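You operate a simulated robot arm through the tools that you are given. There is no shell and no other tool. Be economical: measure what you need, move in short steps, check, and stop when the job is done.

You are at the controls of a simulated two-armed robot. One attempt, no reset.

Task
On the table top, fold the striped towel in half, so that its two long edges meet.

It is judged by the outcome, as a careful person would: the job done as asked, and still so three seconds after it is handed in. It fails if anything else is knocked over, pushed out of place, dropped, spilled or broken. Flat cloth is picked up by pressing the open fingertips on it (5 to 10 N) and closing them slowly along it; thin cloth reads only 2 to 8 mm in the jaws.

Robot
Two 7-joint arms with two-finger parallel grippers on one trunk, on a base that drives. Base frame: it is fixed to the floor where the robot stands at the start and does not move with it; the origin is under the middle of the robot, x ahead of it, y to its left, z up; the surface under the hand at the start is at about z = 88. Units: cm, rad, N and s.
The left shoulder is at the start at [7, 16.3, 114.5], the right one opposite. With the tool pointing down near the work surface each hand reaches from about 40 to 88 cm from the robot's upright axis, wherever it stands, measured 20 degrees to its own side. Places, roughly: table top [60, -10, 90]. Payload 3.43 kg a hand.
The tool frame of a hand sits at the grasp point between the pads (the TCP): z along the fingers, y along the line on which they close. The tips reach 3.4 cm beyond it. Largest opening 12.8 cm; finger width 2.4, thickness 1.2; the body of the gripper, 4.8 by 13 cm, starts 9.6 cm behind the TCP.
Orientation is that of the tool frame in the base frame, as a unit quaternion [x, y, z, w]. With the fingers straight down and closing along the base's y, the tool's x points along the base's -x, its y along +y and its z along -z.

Tools
- The arms move only by the tool jog_arm. It takes "left_targets", "right_targets" or both (then of equal length, played together; a hand with none holds still); each is a list of rows, each a list of 6 numbers: the shift along the tool's x, y, z in cm, then the turn, a rotation vector about the tool's x, y, z in rad. In form: [[x, y, z, wx, wy, wz], ...]. A call has 1 to 12 rows; each row is the pose to reach, as a shift and turn from the pose commanded when the call began, along the tool's axes at that moment. "left_claw" and "right_claw" are, for a hand that has rows, the finger opening in cm, from 0 to 12.8, set as the call begins (left out, the last holds). A row lasts 0.2 s, in which the tool goes at most 5 cm and 0.15 rad; a call with a longer step from one row to the next is refused whole, and so is a gripper value outside its range. A pose out of reach is approached as far as the arm can. The call stops where the force on the tool passes 40 N (or 10 N more than at its start, if that is more) or the arm is blocked; 0.2 s more then pass. The fingers move at their own pace (about 15.3 cm/s each) and stop on an object; they squeeze with about 22 N. The grip force told is the motor's: it shows also when the fingers shut on nothing. Time passes only in rows, and 0.2 s behind the last, so rows that repeat a pose let the fingers close. The reply holds the time, the measured pose of the TCP, the force on the tool along the base axes, the opening and the grip force, in the units named above and with some noise, with the torque about the TCP (base axes, N m) and any sound that the robot's microphone picked up, and new pictures: "pictures" is both (left out), scene, wrist or none (wrist: the cameras of the hands that moved).
- Cameras (640 x 400 px; columns grow to the right, rows downward): "scene" is now at [13.14, 0.05, 135.85]; the picture's right is [-0.00, -1.00, 0.00], its down [-0.71, 0.00, -0.71] and it looks along [0.71, -0.00, -0.71] (base axes); focal length 214 px, centre (320, 200). "left" rides on the left gripper at [7.6, 1.1, -16] in its tool frame; the picture's right is [-0.15, 0.99, 0.00], its down [-0.88, -0.13, -0.46] and it looks along [-0.45, -0.07, 0.89] (tool axes); focal length 234 px, centre (320, 200). "right" rides on the right gripper at [7.6, -1.1, -16] in its tool frame; the picture's right is [0.15, 0.99, 0.00], its down [-0.88, 0.13, -0.46] and it looks along [-0.45, 0.07, 0.89] (tool axes); focal length 234 px, centre (320, 200). There is no depth. A picture from a camera that has moved, and an enlarged one, comes with that camera's place and axes in the base frame and with its lens.
- move_column(by): slides the trunk up (or, below 0, down) by that many cm; the arms and the scene camera ride with it, the base frame stays. It gives what a move gives, with no picture.
- steer(legs): drives the robot by 1 to 6 legs, each [ahead, left, turn to the left] in cm, cm and rad, along the robot's own axes; the way and the turn of a leg run together, so that a leg with both is an arc; at most 150 cm and 3.142 rad a leg. The arms and the cameras ride along, it lands a little off, and it stops where it bumps. It gives what a move gives, and a new picture of the scene camera.
- head_to(pan, tilt): turns the head with the scene camera to pan (to the left, within 1.501 rad either way) and tilt (down, from -0.506 to 1.204), counted from straight ahead of the robot. It gives what a move gives, and a new picture of the scene camera.
- inspect(camera, box): a new picture of the part [left, top, right, bottom] of that camera's present view, enlarged. It takes no simulated time.
- finish_job(): hands the job in; it is judged then, once.

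Work in short steps. Places have to be worked out from the pictures, the camera data and where the tool is seen: move nearer, look again, correct. Check each grasp and each placing, and mend what went wrong. You have 120 turns and 260 pictures in all, those below and enlarged ones among them. Open the grippers and draw the arms clear of the work before you hand the job in, unless the task says otherwise; then end with one line.

The tools are called after "Emit:" as a command line: name --argument value ..., lists and objects as JSON in quotes. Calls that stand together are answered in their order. jog_arm: Moves the arms, as the interface text tells. Its arguments: {"type":"object","properties":{"left_targets":{"type":"array","items":{"type":"array","items":{"type":"number"}}},"left_claw":{"type":"number"},"right_targets":{"type":"array","items":{"type":"array","items":{"type":"number"}}},"right_claw":{"type":"number"},"pictures":{"type":"string","enum":["both","scene","wrist","none"]}},"required":[]} The other tools are called the same way: move_column (by) slides the trunk up or down; steer (legs) drives the base; head_to (pan, tilt) turns the head that bears the scene camera; inspect (camera, box) takes an enlarged picture of a part of a camera's view; finish_job () hands the job in.

At the start:

```text
clock: 0.0
left_tool_pos: [55.14, 6.99, 109.02]
left_tool_rot: [-0.001, 1.0, 0.0, 0.0]
left_contact_force: [-0.5, -0.3, 0.2]
left_moment: [-0.03, -0.03, 0.0]
left_gripper_width: 12.77
left_gripper_force: 0.0
right_tool_pos: [45.95, -24.71, 110.03]
right_tool_rot: [0.0, 1.0, 0.0, 0.0]
right_contact_force: [-0.3, 0.4, -1.3]
right_moment: [-0.01, 0.02, 0.01]
right_gripper_width: 12.81
right_gripper_force: 0.0
trunk travel left (down, up): [-62.5, 31.5]
robot x, y, heading: [0.16, -0.12, -0.004]
head pan, tilt: [-0.002, 0.785]
```

scene: 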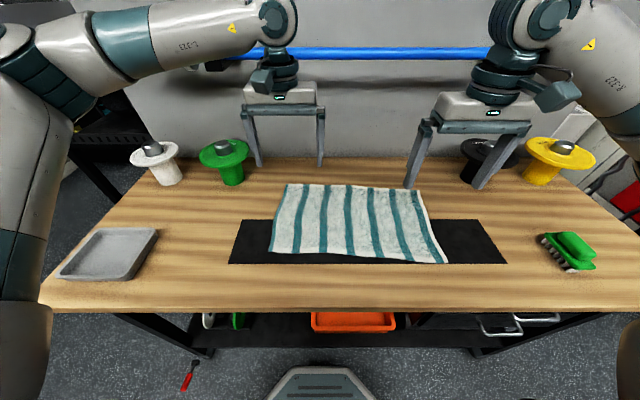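
right: 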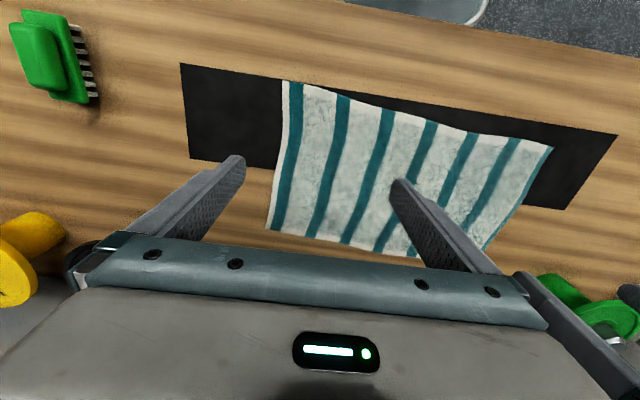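
left: 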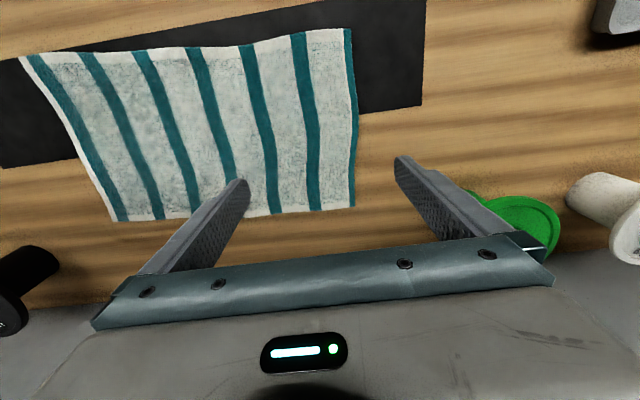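

The towel lies with its long edges along y. Its corners are at about (42.2, 12.6), (68.7, 11.1), (39.1, -30.9) and (65.7, -32.7). I plan to pinch the far edge near both corners and fold it toward the robot, so I back the base off about 11 cm to get wrist room.

Emit:
steer --legs '[[-11, 0, 0]]'

```text
clock: 1.2
left_tool_pos: [44.32, 6.96, 108.92]
left_tool_rot: [0.0, 1.0, -0.001, 0.0]
left_contact_force: [-0.3, -0.1, 0.2]
left_moment: [0.03, -0.01, -0.01]
left_gripper_width: 12.76
left_gripper_force: 0.0
right_tool_pos: [34.95, -24.78, 110.04]
right_tool_rot: [0.0, 1.0, 0.0, 0.0]
right_contact_force: [-0.5, 0.2, -0.3]
right_moment: [0.01, -0.01, 0.01]
right_gripper_width: 12.78
right_gripper_force: 0.1
trunk travel left (down, up): [-62.5, 31.5]
robot x, y, heading: [-11.29, -0.2, -0.002]
head pan, tilt: [-0.002, 0.785]
camera scene: at [2.19, 0.05, 135.85], right [0.0, -1.0, 0.0], down [-0.71, 0.0, -0.71], along [0.71, 0.0, -0.71], focal length 214 px, centre (320, 200)
```

scene: 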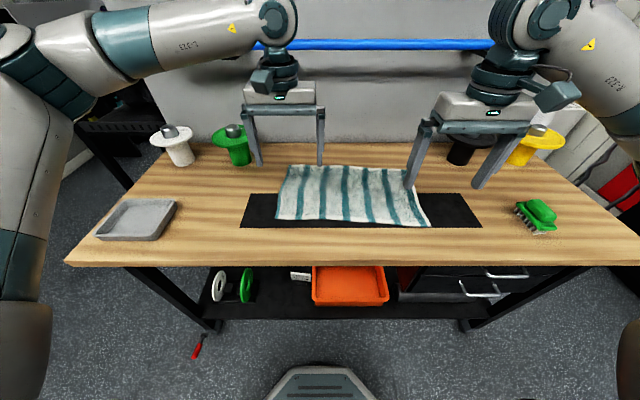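

The towel is unmoved. I bring both hands over the far edge, yawed slightly to match it, with the fingers open 4 cm and the tips about 4 cm above the table.

Emit:
jog_arm --left_targets '[[-3, 0.1, 1, 0, 0, 0.01], [-6, 0.3, 2.5, 0, 0, 0.02], [-9, 0.4, 4, 0, 0, 0.03], [-12, 0.5, 6, 0, 0, 0.04], [-15, 0.6, 8, 0, 0, 0.05], [-18, 0.7, 10, 0, 0, 0.06], [-21, 0.9, 12, 0, 0, 0.068], [-23.6, 1.0, 13, 0, 0, 0.068], [-23.6, 1.0, 13, 0, 0, 0.068]]' --right_targets '[[-4, -0.6, 1, 0, 0, 0.01], [-8, -1.2, 2.5, 0, 0, 0.02], [-12, -1.8, 4, 0, 0, 0.03], [-16, -2.4, 6, 0, 0, 0.04], [-20, -3, 8, 0, 0, 0.05], [-24, -3.6, 10, 0, 0, 0.06], [-28, -4.2, 12, 0, 0, 0.068], [-30.35, -4.5, 14, 0, 0, 0.068], [-30.35, -4.5, 14, 0, 0, 0.068]]' --left_claw 4 --right_claw 4

```text
clock: 3.2
left_tool_pos: [67.94, 8.3, 95.7]
left_tool_rot: [0.033, 0.999, 0.0, 0.0]
left_contact_force: [0.5, 0.7, -0.1]
left_moment: [0.01, -0.01, 0.02]
left_gripper_width: 3.97
left_gripper_force: 0.0
right_tool_pos: [65.26, -29.02, 95.94]
right_tool_rot: [0.034, 0.999, -0.001, 0.0]
right_contact_force: [-0.1, 0.4, -0.2]
right_moment: [-0.03, -0.05, 0.0]
right_gripper_width: 3.99
right_gripper_force: 0.0
trunk travel left (down, up): [-62.5, 31.5]
robot x, y, heading: [-11.24, 0.16, 0.002]
head pan, tilt: [-0.002, 0.785]
camera scene: at [2.11, 0.1, 135.86], right [0.0, -1.0, 0.0], down [-0.71, 0.0, -0.71], along [0.71, 0.0, -0.71], focal length 214 px, centre (320, 200)
camera right: at [57.64, -29.74, 111.8], right [-0.08, 1.0, 0.0], down [0.89, 0.07, 0.46], along [0.45, 0.04, -0.89], focal length 234 px, centre (320, 200)
camera left: at [60.46, 9.9, 111.7], right [0.21, 0.98, 0.0], down [0.87, -0.19, 0.46], along [0.45, -0.1, -0.89], focal length 234 px, centre (320, 200)
```

scene: 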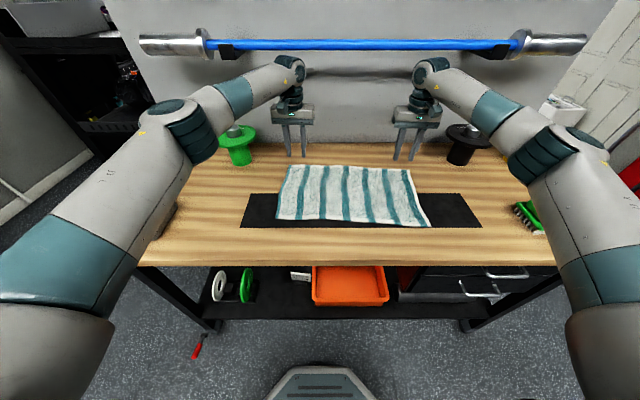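
right: 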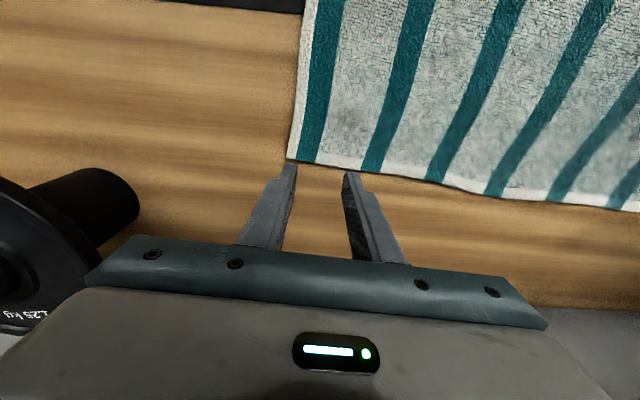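
left: 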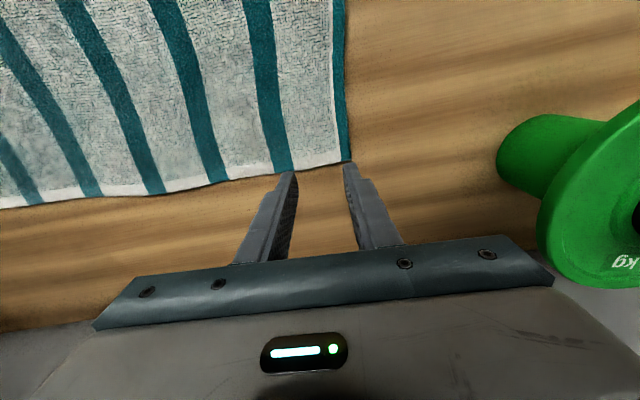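

The far corners refine to about (68.8, 11.3) and (65.2, -32.1). I shift each hand about 1 cm inward along the edge and slightly onto the cloth, then lower until the tips are just above it.

Emit:
jog_arm --left_targets '[[0.1, -1, 1, 0, 0, 0], [0.1, -1, 2.5, 0, 0, 0], [0.1, -1, 3.3, 0, 0, 0], [0.1, -1, 3.6, 0, 0, 0]]' --right_targets '[[0.6, 1, 1, 0, 0, 0], [0.6, 1, 2.5, 0, 0, 0], [0.6, 1, 3.5, 0, 0, 0], [0.6, 1, 3.8, 0, 0, 0]]' --pictures "wrist"

```text
clock: 4.2
left_tool_pos: [67.76, 7.01, 92.26]
left_tool_rot: [0.033, 0.999, -0.001, 0.0]
left_contact_force: [0.0, 0.0, 0.3]
left_moment: [-0.02, 0.02, 0.02]
left_gripper_width: 4.01
left_gripper_force: 0.2
right_tool_pos: [64.74, -28.25, 92.31]
right_tool_rot: [0.035, 0.999, 0.0, 0.0]
right_contact_force: [0.0, -0.7, 0.2]
right_moment: [0.04, -0.02, 0.01]
right_gripper_width: 3.99
right_gripper_force: 0.0
trunk travel left (down, up): [-62.5, 31.5]
robot x, y, heading: [-10.9, 0.03, 0.003]
head pan, tilt: [-0.002, 0.785]
camera right: at [57.11, -28.92, 108.08], right [-0.08, 1.0, 0.0], down [0.89, 0.07, 0.46], along [0.45, 0.04, -0.89], focal length 234 px, centre (320, 200)
camera left: at [60.25, 8.74, 108.25], right [0.21, 0.98, 0.0], down [0.87, -0.19, 0.46], along [0.45, -0.1, -0.89], focal length 234 px, centre (320, 200)
```

right: 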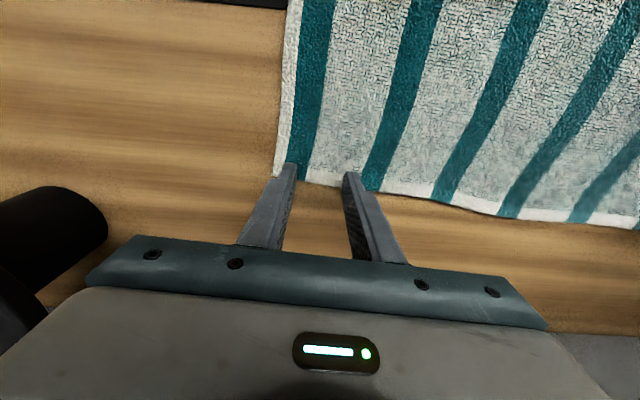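
left: 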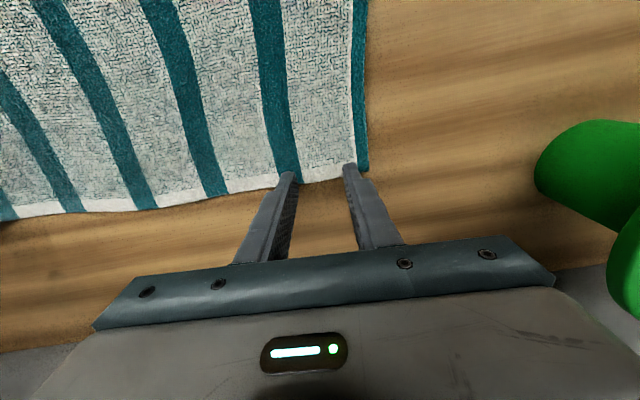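

The fingers sit on about 1 cm of the border, just above the cloth. I lower slowly to find contact.

Emit:
jog_arm --left_targets '[[0, 0, 0.3, 0, 0, 0], [0, 0, 0.6, 0, 0, 0], [0, 0, 0.6, 0, 0, 0]]' --right_targets '[[0, 0, 0.3, 0, 0, 0], [0, 0, 0.6, 0, 0, 0], [0, 0, 0.6, 0, 0, 0]]' --pictures "none"

```text
clock: 5.0
left_tool_pos: [67.63, 7.09, 91.74]
left_tool_rot: [0.033, 0.999, 0.0, 0.001]
left_contact_force: [1.3, 0.6, 4.7]
left_moment: [-0.02, -0.03, -0.01]
left_gripper_width: 3.95
left_gripper_force: 0.0
right_tool_pos: [64.68, -28.32, 91.73]
right_tool_rot: [0.035, 0.999, 0.0, 0.001]
right_contact_force: [2.4, -1.3, 8.2]
right_moment: [-0.01, -0.03, -0.02]
right_gripper_width: 3.96
right_gripper_force: 0.0
trunk travel left (down, up): [-62.5, 31.5]
robot x, y, heading: [-10.93, 0.1, 0.002]
head pan, tilt: [-0.002, 0.785]
```

Both hands touch, with 5 N on the left and 8 N on the right. I press the left a touch more and close slowly in stages.

Emit:
jog_arm --left_targets '[[0, 0, 0.12, 0, 0, 0], [0, 0, 0.12, 0, 0, 0]]' --right_targets '[[0, 0, 0, 0, 0, 0], [0, 0, 0, 0, 0, 0]]' --left_claw 3 --right_claw 3 --pictures "wrist"

Emit:
jog_arm --left_targets '[[0, 0, 0, 0, 0, 0], [0, 0, 0, 0, 0, 0]]' --right_targets '[[0, 0, 0, 0, 0, 0], [0, 0, 0, 0, 0, 0]]' --left_claw 2 --right_claw 2 --pictures "wrist"

```text
clock: 5.6
left_tool_pos: [67.55, 7.09, 91.85]
left_tool_rot: [0.034, 0.999, 0.0, 0.001]
left_contact_force: [0.1, -2.5, 5.4]
left_moment: [-0.09, 0.08, -0.03]
left_gripper_width: 3.05
left_gripper_force: 0.6
right_tool_pos: [64.63, -28.14, 91.75]
right_tool_rot: [0.035, 0.999, 0.0, 0.001]
right_contact_force: [1.9, 3.1, 10.2]
right_moment: [0.11, -0.07, -0.01]
right_gripper_width: 2.97
right_gripper_force: 0.1
trunk travel left (down, up): [-62.5, 31.5]
robot x, y, heading: [-10.98, -0.06, -0.0]
head pan, tilt: [-0.002, 0.785]
camera right: at [56.95, -28.86, 107.62], right [-0.08, 1.0, 0.0], down [0.89, 0.07, 0.46], along [0.46, 0.04, -0.89], focal length 234 px, centre (320, 200)
camera left: at [60.06, 8.76, 107.73], right [0.21, 0.98, 0.0], down [0.87, -0.19, 0.46], along [0.45, -0.1, -0.89], focal length 234 px, centre (320, 200)
```

right: 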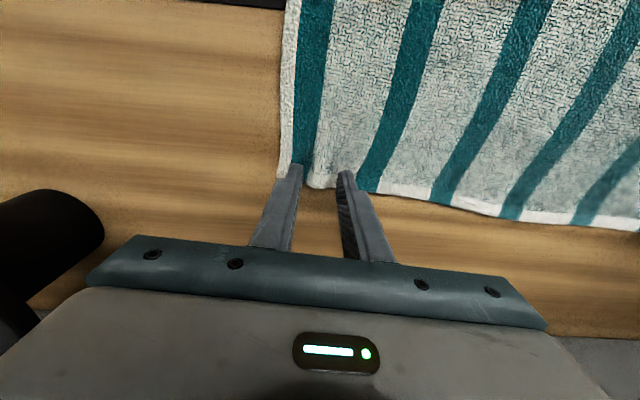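
left: 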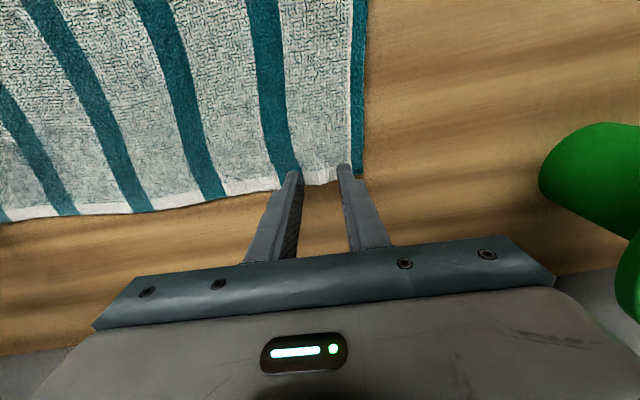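

```text
clock: 6.2
left_tool_pos: [67.53, 7.04, 91.79]
left_tool_rot: [0.034, 0.999, -0.001, 0.0]
left_contact_force: [-0.3, -2.7, 5.2]
left_moment: [-0.09, 0.04, 0.05]
left_gripper_width: 2.07
left_gripper_force: 0.8
right_tool_pos: [64.54, -28.2, 91.7]
right_tool_rot: [0.034, 0.999, 0.001, 0.001]
right_contact_force: [0.8, 2.8, 11.1]
right_moment: [0.1, 0.04, -0.02]
right_gripper_width: 1.99
right_gripper_force: 0.1
trunk travel left (down, up): [-62.5, 31.5]
robot x, y, heading: [-11.18, 0.06, 0.001]
head pan, tilt: [-0.002, 0.785]
camera right: at [56.93, -28.88, 107.61], right [-0.08, 1.0, 0.0], down [0.89, 0.07, 0.46], along [0.46, 0.04, -0.89], focal length 234 px, centre (320, 200)
camera left: at [60.05, 8.76, 107.73], right [0.21, 0.98, 0.0], down [0.87, -0.19, 0.46], along [0.45, -0.1, -0.89], focal length 234 px, centre (320, 200)
```

right: 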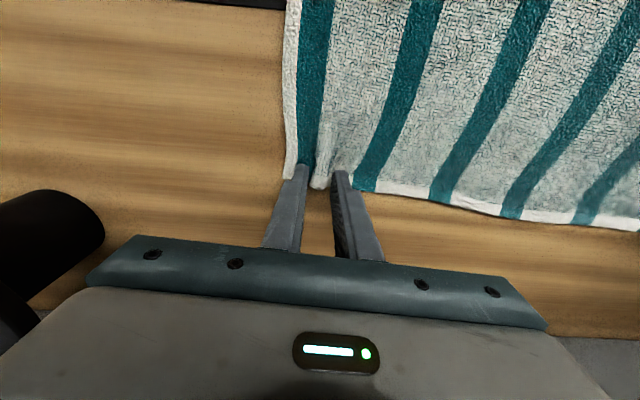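
left: 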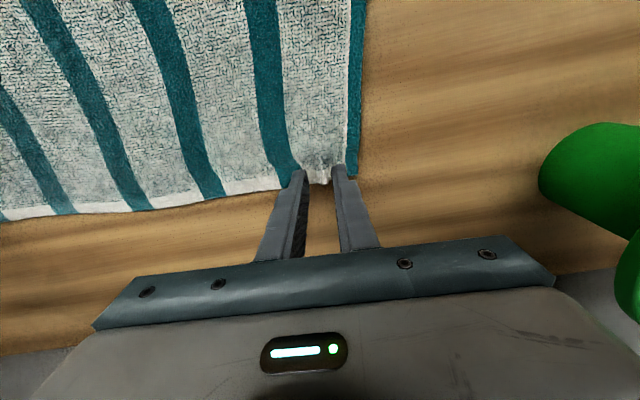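

A ridge is rising between the fingers on both sides. I keep closing, in two more stages.

Emit:
jog_arm --left_targets '[[0, 0, 0, 0, 0, 0], [0, 0, 0, 0, 0, 0]]' --right_targets '[[0, 0, 0, 0, 0, 0], [0, 0, 0, 0, 0, 0]]' --left_claw 1.1 --right_claw 1.1 --pictures "none"

Emit:
jog_arm --left_targets '[[0, 0, 0, 0, 0, 0], [0, 0, 0, 0, 0, 0], [0, 0, 0, 0, 0, 0]]' --right_targets '[[0, 0, 0, 0, 0, 0], [0, 0, 0, 0, 0, 0], [0, 0, 0, 0, 0, 0]]' --left_claw 0 --right_claw 0 --pictures "wrist"

```text
clock: 6.8
left_tool_pos: [67.55, 6.95, 91.76]
left_tool_rot: [0.033, 0.999, 0.0, 0.001]
left_contact_force: [0.7, -1.9, 5.8]
left_moment: [-0.06, -0.04, 0.01]
left_gripper_width: 1.11
left_gripper_force: 0.2
right_tool_pos: [64.59, -28.19, 91.65]
right_tool_rot: [0.035, 0.999, 0.0, 0.001]
right_contact_force: [-0.4, 2.9, 9.3]
right_moment: [0.07, 0.06, 0.0]
right_gripper_width: 1.2
right_gripper_force: 0.3
trunk travel left (down, up): [-62.5, 31.5]
robot x, y, heading: [-10.78, -0.24, -0.003]
head pan, tilt: [-0.002, 0.785]
```

```text
clock: 7.6
left_tool_pos: [67.53, 7.09, 91.82]
left_tool_rot: [0.034, 0.999, -0.001, 0.001]
left_contact_force: [-1.0, -3.1, 4.7]
left_moment: [-0.13, 0.03, 0.01]
left_gripper_width: 0.41
left_gripper_force: 21.6
right_tool_pos: [64.52, -28.18, 91.67]
right_tool_rot: [0.034, 0.999, 0.0, 0.001]
right_contact_force: [-1.2, 4.0, 10.2]
right_moment: [0.15, 0.06, -0.02]
right_gripper_width: 0.74
right_gripper_force: 21.8
trunk travel left (down, up): [-62.5, 31.5]
robot x, y, heading: [-10.96, -0.08, -0.0]
head pan, tilt: [-0.002, 0.785]
camera right: at [56.92, -28.88, 107.61], right [-0.08, 1.0, 0.0], down [0.89, 0.07, 0.46], along [0.46, 0.04, -0.89], focal length 234 px, centre (320, 200)
camera left: at [60.04, 8.75, 107.72], right [0.21, 0.98, 0.0], down [0.87, -0.19, 0.46], along [0.45, -0.1, -0.89], focal length 234 px, centre (320, 200)
```

right: 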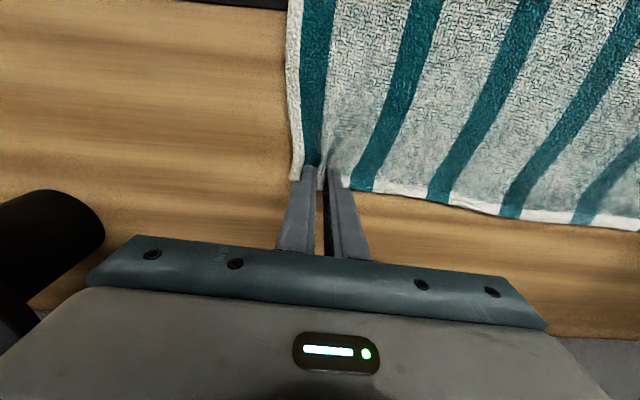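
left: 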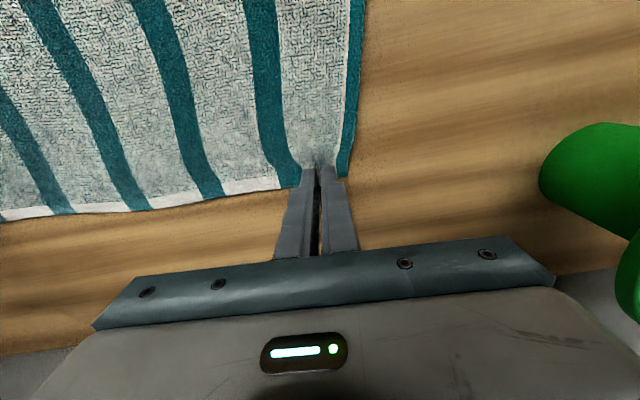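

The jaws read 4 and 7 mm with cloth in them. I make a small test lift.

Emit:
jog_arm --left_targets '[[0, 0, -1, 0, 0, 0], [0.3, 0, -2.5, 0, 0, 0], [0.6, 0, -4, 0, 0, 0]]' --right_targets '[[0, 0, -1, 0, 0, 0], [0.3, 0, -2.5, 0, 0, 0], [0.6, 0, -4, 0, 0, 0]]'

```text
clock: 8.4
left_tool_pos: [67.12, 7.21, 95.52]
left_tool_rot: [0.033, 0.999, 0.0, 0.0]
left_contact_force: [-0.3, -3.6, -0.3]
left_moment: [-0.16, 0.03, 0.01]
left_gripper_width: 0.41
left_gripper_force: 21.8
right_tool_pos: [64.22, -28.16, 95.62]
right_tool_rot: [0.034, 0.999, 0.0, -0.001]
right_contact_force: [1.0, 3.6, 0.3]
right_moment: [0.11, 0.0, -0.01]
right_gripper_width: 0.7
right_gripper_force: 21.7
trunk travel left (down, up): [-62.5, 31.5]
robot x, y, heading: [-11.49, -0.02, -0.002]
head pan, tilt: [-0.002, 0.785]
camera scene: at [2.18, 0.06, 135.84], right [0.0, -1.0, 0.0], down [-0.71, 0.0, -0.71], along [0.71, 0.0, -0.71], focal length 214 px, centre (320, 200)
camera right: at [56.57, -28.77, 111.53], right [-0.08, 1.0, 0.0], down [0.89, 0.07, 0.45], along [0.45, 0.04, -0.89], focal length 234 px, centre (320, 200)
camera left: at [59.64, 8.88, 111.58], right [0.21, 0.98, 0.0], down [0.87, -0.19, 0.46], along [0.44, -0.1, -0.89], focal length 234 px, centre (320, 200)
```

scene: 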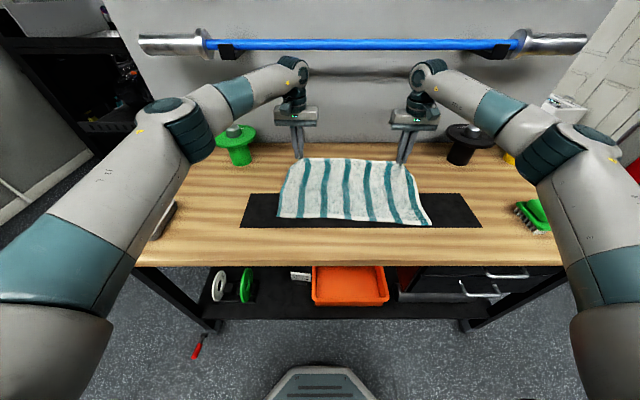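
right: 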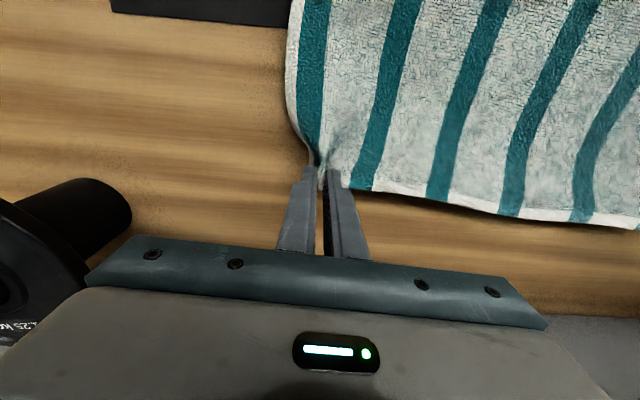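
left: 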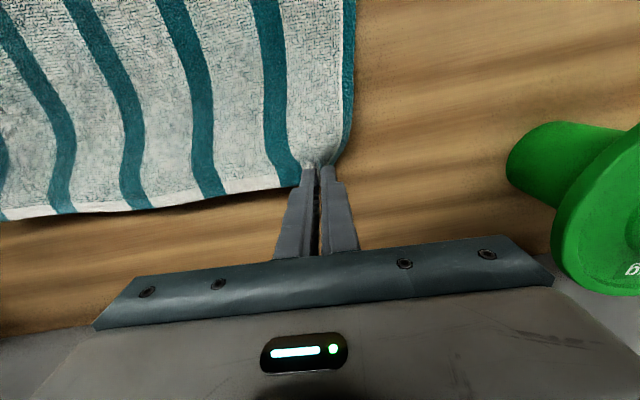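

Both sides are held and the edge is lightly taut. I sweep the first half of the fold arc toward the robot, tilting the fingers forward gradually.

Emit:
jog_arm --left_targets '[[1.0, 0, -2.7, 0, 0, 0], [2.2, 0, -4.0, 0, -0.05, 0], [3.4, 0, -5.2, 0, -0.1, 0], [4.8, 0, -6.1, 0, -0.15, 0], [6.2, 0, -6.9, 0, -0.2, 0], [7.9, 0, -7.5, 0, -0.25, 0], [9.5, 0, -7.8, 0, -0.3, 0], [11.2, 0, -7.9, 0, -0.35, 0], [12.8, 0, -7.9, 0, -0.4, 0], [12.8, 0, -7.9, 0, -0.4, 0]]' --right_targets '[[1.0, 0, -2.7, 0, 0, 0], [2.2, 0, -4.0, 0, -0.05, 0], [3.4, 0, -5.2, 0, -0.1, 0], [4.8, 0, -6.1, 0, -0.15, 0], [6.2, 0, -6.9, 0, -0.2, 0], [7.9, 0, -7.5, 0, -0.25, 0], [9.5, 0, -7.8, 0, -0.3, 0], [11.2, 0, -7.9, 0, -0.35, 0], [12.8, 0, -7.9, 0, -0.4, 0], [12.8, 0, -7.9, 0, -0.4, 0]]'

```text
clock: 10.6
left_tool_pos: [54.3, 8.0, 103.33]
left_tool_rot: [0.032, 0.98, -0.006, 0.198]
left_contact_force: [-0.4, -4.4, -0.3]
left_moment: [-0.12, 0.05, -0.03]
left_gripper_width: 0.37
left_gripper_force: 22.3
right_tool_pos: [51.45, -27.18, 103.43]
right_tool_rot: [0.034, 0.979, -0.007, 0.199]
right_contact_force: [1.1, 4.3, -1.2]
right_moment: [0.15, 0.01, 0.05]
right_gripper_width: 0.67
right_gripper_force: 21.8
trunk travel left (down, up): [-62.5, 31.5]
robot x, y, heading: [-10.95, -0.0, 0.003]
head pan, tilt: [-0.002, 0.785]
camera scene: at [2.28, 0.04, 135.84], right [0.0, -1.0, 0.0], down [-0.71, 0.0, -0.71], along [0.71, 0.0, -0.71], focal length 214 px, centre (320, 200)
camera right: at [38.21, -27.54, 115.08], right [-0.07, 1.0, -0.06], down [0.64, 0.09, 0.76], along [0.76, 0.01, -0.64], focal length 234 px, centre (320, 200)
camera left: at [41.27, 10.1, 115.21], right [0.2, 0.98, 0.06], down [0.62, -0.17, 0.76], along [0.76, -0.12, -0.64], focal length 234 px, centre (320, 200)
```

scene: 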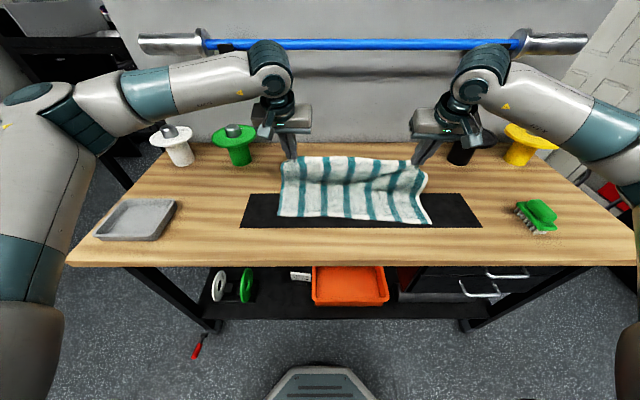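
right: 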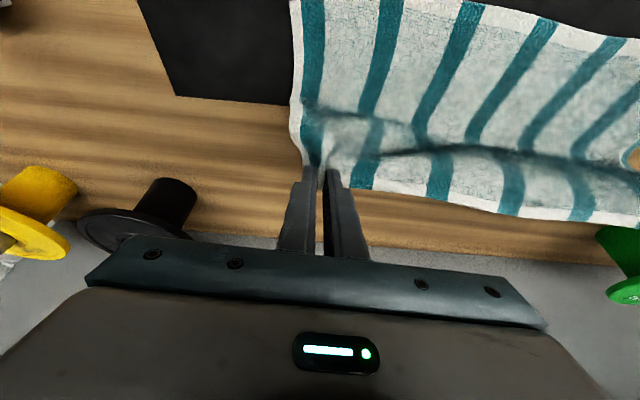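
left: 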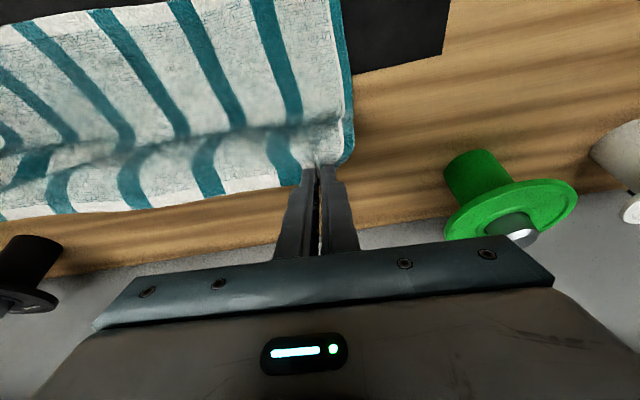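

The cloth has lifted cleanly, with the near half still flat on the table. I carry on down the second half of the arc, stopping with the tips about 4.5 cm up.

Emit:
jog_arm --left_targets '[[1.65, 0, -0.35, 0, -0.05, 0], [3.31, 0, -0.64, 0, -0.1, 0], [5.1, 0, -0.75, 0, -0.15, 0], [6.86, 0, -0.73, 0, -0.2, 0], [8.5, 0, -0.45, 0, -0.25, 0], [10.18, 0, -0.07, 0, -0.3, 0], [11.6, 0, 0.45, 0, -0.35, 0], [13.05, 0, 1.11, 0, -0.4, 0], [14.25, 0, 1.75, 0, -0.43, 0], [15.41, 0, 2.45, 0, -0.45, 0], [15.41, 0, 2.45, 0, -0.45, 0]]' --right_targets '[[1.65, 0, -0.35, 0, -0.05, 0], [3.31, 0, -0.64, 0, -0.1, 0], [5.1, 0, -0.75, 0, -0.15, 0], [6.86, 0, -0.73, 0, -0.2, 0], [8.5, 0, -0.45, 0, -0.25, 0], [10.18, 0, -0.07, 0, -0.3, 0], [11.6, 0, 0.45, 0, -0.35, 0], [13.05, 0, 1.11, 0, -0.4, 0], [14.25, 0, 1.75, 0, -0.43, 0], [15.41, 0, 2.45, 0, -0.45, 0], [15.41, 0, 2.45, 0, -0.45, 0]]'

```text
clock: 13.0
left_tool_pos: [41.38, 8.7, 95.25]
left_tool_rot: [0.03, 0.911, -0.013, 0.412]
left_contact_force: [1.2, -5.6, -0.6]
left_moment: [-0.17, -0.05, -0.15]
left_gripper_width: 0.39
left_gripper_force: 21.6
left hand out of reach, approached as far as the arm can: row 10
right_tool_pos: [44.6, -26.77, 94.93]
right_tool_rot: [0.031, 0.91, -0.014, 0.412]
right_contact_force: [-0.9, 6.6, -0.2]
right_moment: [0.12, 0.02, 0.19]
right_gripper_width: 0.69
right_gripper_force: 22.3
right hand out of reach, approached as far as the arm can: row 7, 8, 9, 10, 11
trunk travel left (down, up): [-62.5, 31.5]
robot x, y, heading: [-10.8, -0.21, -0.001]
head pan, tilt: [-0.002, 0.785]
camera scene: at [2.17, 0.08, 135.85], right [0.0, -1.0, 0.0], down [-0.71, 0.0, -0.71], along [0.71, 0.0, -0.71], focal length 214 px, centre (320, 200)
camera right: at [27.62, -26.79, 99.68], right [-0.03, 0.99, -0.11], down [0.25, 0.11, 0.96], along [0.97, 0.0, -0.25], focal length 234 px, centre (320, 200)
camera left: at [24.52, 11.1, 100.07], right [0.16, 0.98, 0.11], down [0.23, -0.15, 0.96], along [0.96, -0.13, -0.25], focal length 234 px, centre (320, 200)
```

scene: 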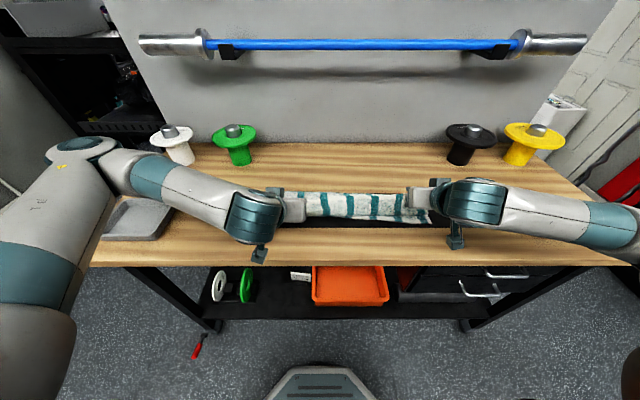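
right: 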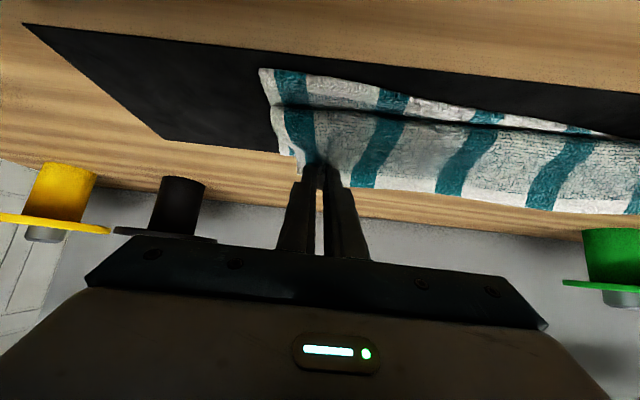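
left: 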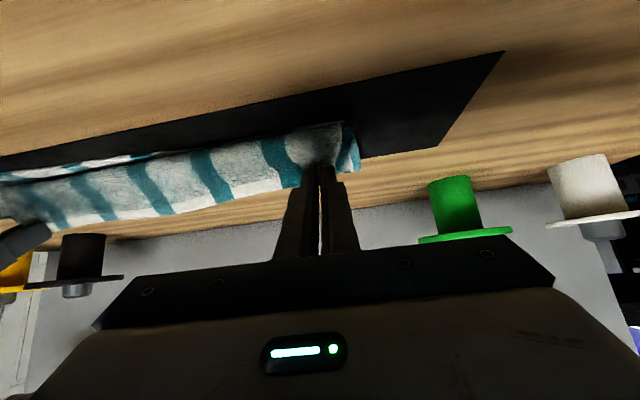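

The left hand reached its target, but the right stopped about 6 cm short because its tilted wrist is too close to the trunk. I ease both hands forward to put slack in the cloth, then I can back the base off without dragging it.

Emit:
jog_arm --left_targets '[[-2.2, 0, 1.5, 0, 0, 0], [-4.5, 0, 3.1, 0, 0, 0], [-6.78, 0, 4.69, 0, 0, 0], [-6.78, 0, 4.69, 0, 0, 0]]' --right_targets '[[-3, 0, 2.3, 0, 0, 0], [-5, 0, 3.8, 0, 0, 0], [-6.08, 0, 4.64, 0, 0, 0], [-6.08, 0, 4.64, 0, 0, 0]]' --pictures "scene"

```text
clock: 14.0
left_tool_pos: [49.02, 8.43, 97.22]
left_tool_rot: [0.032, 0.911, -0.014, 0.412]
left_contact_force: [0.0, -6.6, 0.1]
left_moment: [-0.21, -0.04, -0.14]
left_gripper_width: 0.38
left_gripper_force: 22.1
right_tool_pos: [52.16, -27.23, 96.33]
right_tool_rot: [0.031, 0.911, -0.014, 0.412]
right_contact_force: [-0.6, 7.8, -0.8]
right_moment: [0.22, 0.0, 0.26]
right_gripper_width: 0.72
right_gripper_force: 22.2
trunk travel left (down, up): [-62.5, 31.5]
robot x, y, heading: [-11.15, -0.04, -0.002]
head pan, tilt: [-0.002, 0.785]
camera scene: at [2.14, 0.04, 135.86], right [0.0, -1.0, 0.0], down [-0.71, 0.0, -0.71], along [0.71, 0.0, -0.71], focal length 214 px, centre (320, 200)
```

scene: 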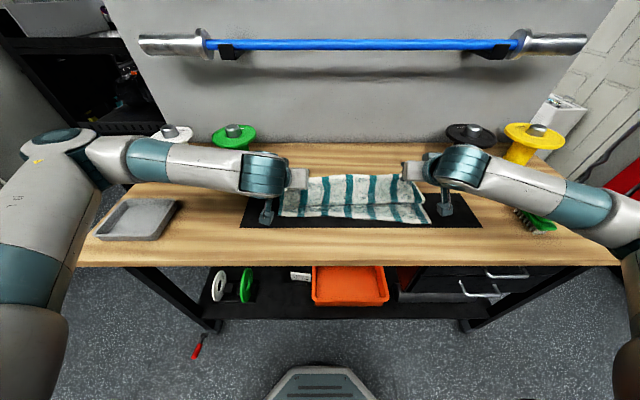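

The commanded pose reset to the measured one, leaving the left hand at x=49 and the right at x=52. Driving back 8 cm puts the left on target and gives the right room.

Emit:
steer --legs '[[-8, 0, 0]]'

```text
clock: 15.1
left_tool_pos: [40.81, 8.51, 97.17]
left_tool_rot: [0.03, 0.91, -0.014, 0.413]
left_contact_force: [0.7, -7.2, 0.4]
left_moment: [-0.17, 0.0, -0.17]
left_gripper_width: 0.37
left_gripper_force: 22.2
right_tool_pos: [44.05, -27.17, 96.35]
right_tool_rot: [0.031, 0.91, -0.014, 0.413]
right_contact_force: [-1.3, 8.2, 0.2]
right_moment: [0.22, 0.0, 0.17]
right_gripper_width: 0.72
right_gripper_force: 22.1
trunk travel left (down, up): [-62.5, 31.5]
robot x, y, heading: [-19.23, -0.17, 0.001]
head pan, tilt: [-0.002, 0.785]
camera scene: at [-5.97, 0.07, 135.86], right [0.0, -1.0, 0.0], down [-0.71, 0.0, -0.71], along [0.71, 0.0, -0.71], focal length 214 px, centre (320, 200)
```

scene: 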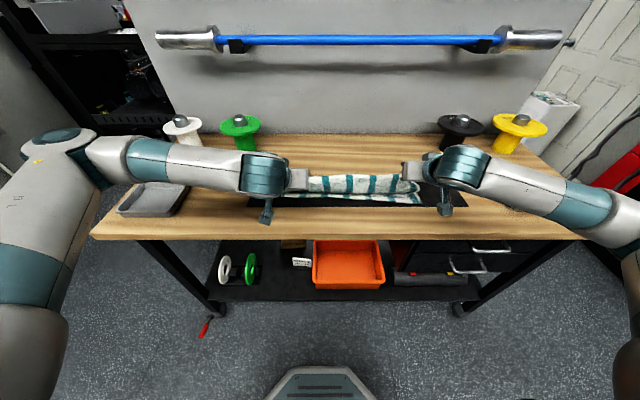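

There is room now. I bring the right hand toward x≈37.8 and lower both hands until the tips are about 2.5 cm above the near edge.

Emit:
jog_arm --left_targets '[[0.85, 0, 0.6, 0, 0, 0], [1.7, 0, 1.16, 0, 0, 0], [2.5, 0, 1.75, 0, 0, 0], [3.41, 0, 2.33, 0, 0, 0], [3.41, 0, 2.33, 0, 0, 0]]' --right_targets '[[1.65, 0, -0.7, 0, 0, 0], [3.3, 0, -1.4, 0, 0, 0], [5.0, 0.1, -2, 0, 0, 0], [6.6, 0.2, -2.59, 0, 0, 0], [6.6, 0.2, -2.59, 0, 0, 0]]'

```text
clock: 16.2
left_tool_pos: [40.36, 8.52, 93.01]
left_tool_rot: [0.03, 0.911, -0.014, 0.412]
left_contact_force: [-0.7, -2.2, 0.3]
left_moment: [-0.07, 0.01, -0.09]
left_gripper_width: 0.38
left_gripper_force: 21.7
right_tool_pos: [37.84, -26.58, 93.01]
right_tool_rot: [0.031, 0.91, -0.015, 0.413]
right_contact_force: [-0.2, 2.1, -0.1]
right_moment: [0.08, -0.02, 0.06]
right_gripper_width: 0.68
right_gripper_force: 21.6
trunk travel left (down, up): [-62.5, 31.5]
robot x, y, heading: [-18.79, -0.03, -0.001]
head pan, tilt: [-0.002, 0.785]
camera scene: at [-5.83, 0.06, 135.85], right [0.0, -1.0, 0.0], down [-0.71, 0.0, -0.71], along [0.71, 0.0, -0.71], focal length 214 px, centre (320, 200)
camera right: at [20.93, -26.67, 97.88], right [-0.03, 0.99, -0.11], down [0.25, 0.11, 0.96], along [0.97, 0.0, -0.25], focal length 234 px, centre (320, 200)
camera left: at [23.49, 10.71, 97.9], right [0.16, 0.98, 0.11], down [0.23, -0.15, 0.96], along [0.96, -0.13, -0.25], focal length 234 px, centre (320, 200)
```

scene: 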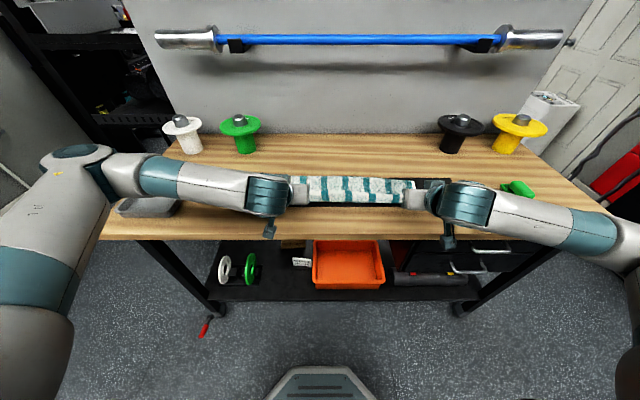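
right: 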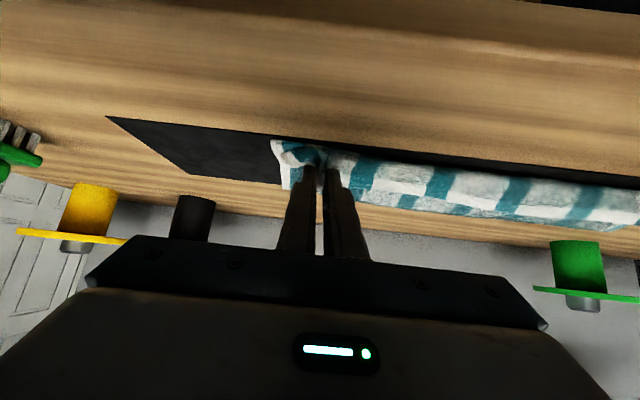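
left: 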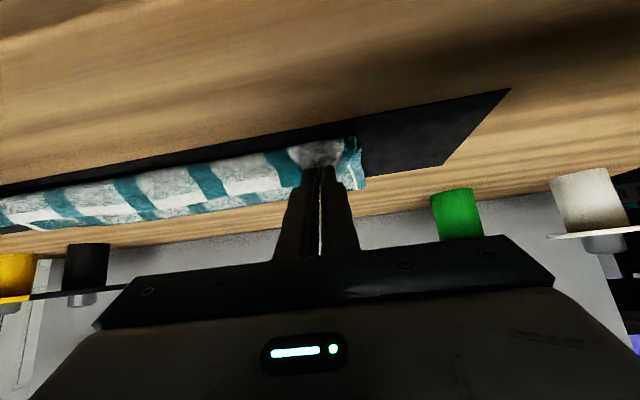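

I look closer at where the gripped edge sits relative to the lower near edge.

Emit:
inspect --camera "right" --box '[240, 110, 480, 260]'

Emit:
inspect --camera "left" --box '[180, 110, 420, 260]'

Emit:
inspect --camera "scene" --box '[240, 140, 480, 260]'

```text
2.67 times, centred on (360, 185) of right
camera zoom: at [20.93, -26.67, 97.88], right [-0.03, 0.99, -0.11], down [0.25, 0.11, 0.96], along [0.97, 0.0, -0.25], focal length 624 px, centre (213, 240)
```

zoom: 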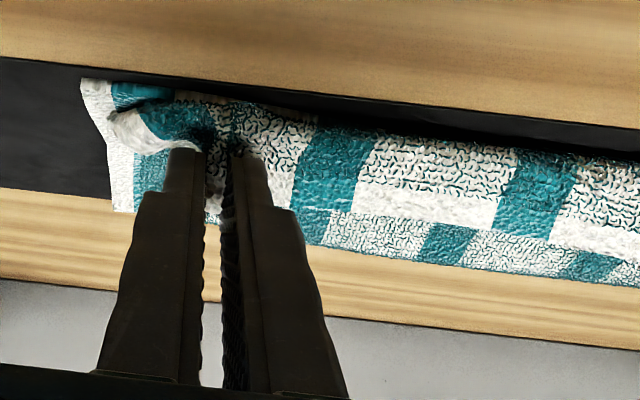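

```text
2.67 times, centred on (300, 185) of left
camera zoom: at [23.49, 10.71, 97.9], right [0.16, 0.98, 0.11], down [0.23, -0.15, 0.96], along [0.96, -0.13, -0.25], focal length 624 px, centre (373, 240)
```

zoom: 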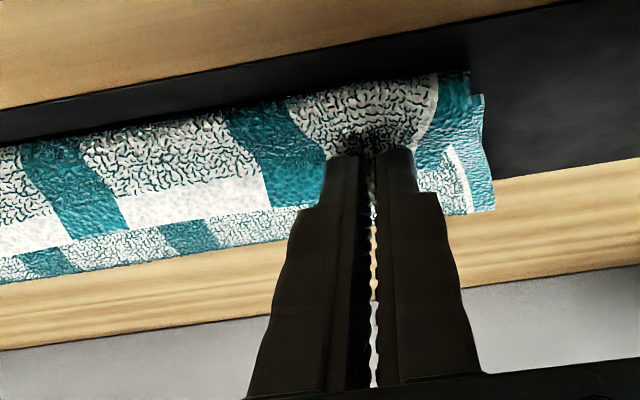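

```text
2.67 times, centred on (360, 200) of scene
camera zoom: at [-5.83, 0.06, 135.85], right [0.0, -1.0, 0.0], down [-0.71, 0.0, -0.71], along [0.71, 0.0, -0.71], focal length 572 px, centre (213, 200)
```

zoom: 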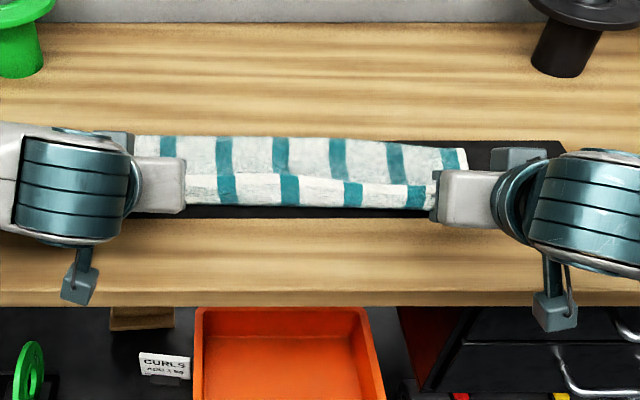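

The cloth is across, but the hem still curls back and needs the fingers rolled nearer to horizontal and pulled taut. To get wrist room I ease the hands forward again, then back the base off another 8 cm.

Emit:
jog_arm --left_targets '[[-2.2, 0, 1.5, 0, 0, 0], [-4.5, 0, 3.1, 0, 0, 0], [-6.78, 0, 4.69, 0, 0, 0], [-6.78, 0, 4.69, 0, 0, 0]]' --right_targets '[[-2.2, 0, 1.5, 0, 0, 0], [-4.5, 0, 3.1, 0, 0, 0], [-6.78, 0, 4.69, 0, 0, 0], [-6.78, 0, 4.69, 0, 0, 0]]' --pictures "none"

Emit:
steer --legs '[[-8, 0, 0]]'

```text
clock: 17.2
left_tool_pos: [48.35, 8.0, 94.91]
left_tool_rot: [0.029, 0.911, -0.012, 0.412]
left_contact_force: [-0.3, -3.3, 0.6]
left_moment: [-0.07, -0.01, -0.08]
left_gripper_width: 0.39
left_gripper_force: 21.8
right_tool_pos: [45.9, -27.18, 95.31]
right_tool_rot: [0.031, 0.91, -0.014, 0.412]
right_contact_force: [0.3, 3.6, 0.1]
right_moment: [0.11, 0.01, 0.06]
right_gripper_width: 0.66
right_gripper_force: 21.3
trunk travel left (down, up): [-62.5, 31.5]
robot x, y, heading: [-19.13, 0.19, -0.004]
head pan, tilt: [-0.002, 0.785]
```

```text
clock: 18.3
left_tool_pos: [40.13, 8.09, 95.09]
left_tool_rot: [0.03, 0.911, -0.013, 0.412]
left_contact_force: [0.3, -3.3, 0.7]
left_moment: [-0.12, 0.03, -0.06]
left_gripper_width: 0.37
left_gripper_force: 21.7
right_tool_pos: [37.79, -27.11, 95.41]
right_tool_rot: [0.032, 0.91, -0.015, 0.413]
right_contact_force: [0.3, 3.0, 0.0]
right_moment: [0.12, 0.01, 0.08]
right_gripper_width: 0.66
right_gripper_force: 21.8
trunk travel left (down, up): [-62.5, 31.5]
robot x, y, heading: [-26.83, 0.16, -0.0]
head pan, tilt: [-0.002, 0.785]
camera scene: at [-14.0, 0.06, 135.86], right [0.0, -1.0, 0.0], down [-0.71, 0.0, -0.71], along [0.71, 0.0, -0.71], focal length 214 px, centre (320, 200)
```

scene: 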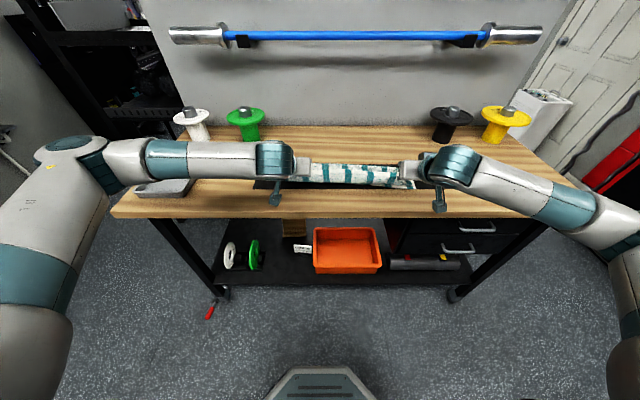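

Clear. I roll both hands to about 69° while pulling slightly toward the robot, with the tips about 3 cm up.

Emit:
jog_arm --left_targets '[[0.8, 0, 0.1, 0, -0.08, 0], [1.5, 0, 0.15, 0, -0.17, 0], [2.3, 0, 0.2, 0, -0.26, 0], [3.07, 0, 0.3, 0, -0.35, 0], [3.07, 0, 0.3, 0, -0.35, 0]]' --right_targets '[[0.9, 0, 0, 0, -0.08, 0], [1.8, 0, 0.05, 0, -0.17, 0], [2.7, 0, 0.1, 0, -0.26, 0], [3.62, 0, 0.12, 0, -0.35, 0], [3.62, 0, 0.12, 0, -0.35, 0]]'

```text
clock: 19.5
left_tool_pos: [38.5, 8.4, 92.56]
left_tool_rot: [0.026, 0.826, -0.02, 0.563]
left_contact_force: [-0.7, -12.7, 0.8]
left_moment: [-0.37, -0.04, -0.51]
left_gripper_width: 0.39
left_gripper_force: 21.9
right_tool_pos: [36.5, -28.12, 94.17]
right_tool_rot: [0.025, 0.863, -0.015, 0.504]
right_contact_force: [1.2, 14.0, -0.2]
right_moment: [0.17, 0.05, 0.31]
right_gripper_width: 0.75
right_gripper_force: 21.9
right hand out of reach, approached as far as the arm can: row 3, 4, 5
trunk travel left (down, up): [-62.5, 31.5]
robot x, y, heading: [-27.02, 0.35, 0.003]
head pan, tilt: [-0.002, 0.785]
camera scene: at [-13.88, 0.67, 135.85], right [0.0, -1.0, 0.0], down [-0.71, 0.0, -0.71], along [0.71, 0.0, -0.71], focal length 214 px, centre (320, 200)
camera right: at [18.77, -28.19, 95.41], right [-0.01, 0.99, -0.13], down [0.04, 0.13, 0.99], along [1.0, 0.01, -0.05], focal length 234 px, centre (320, 200)
camera left: at [21.06, 10.78, 91.38], right [0.12, 0.98, 0.13], down [-0.11, -0.12, 0.99], along [0.99, -0.13, 0.09], focal length 234 px, centre (320, 200)
```

scene: 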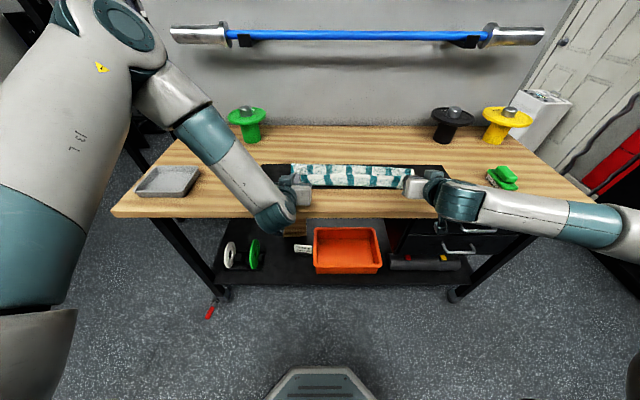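
right: 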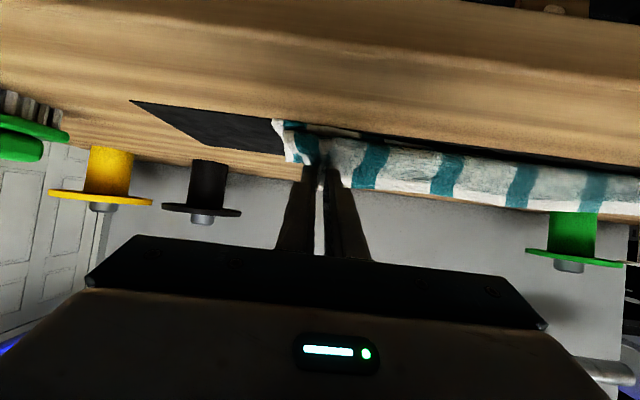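
left: 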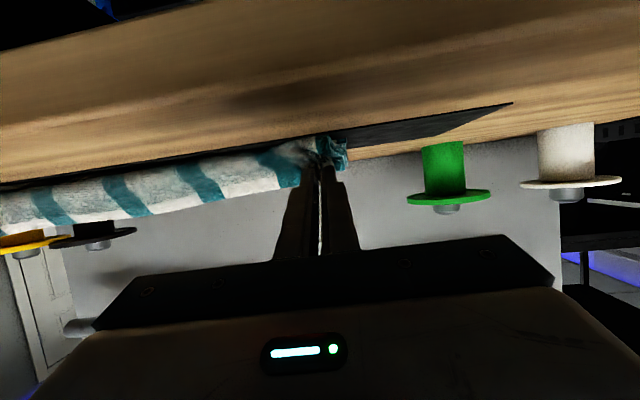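

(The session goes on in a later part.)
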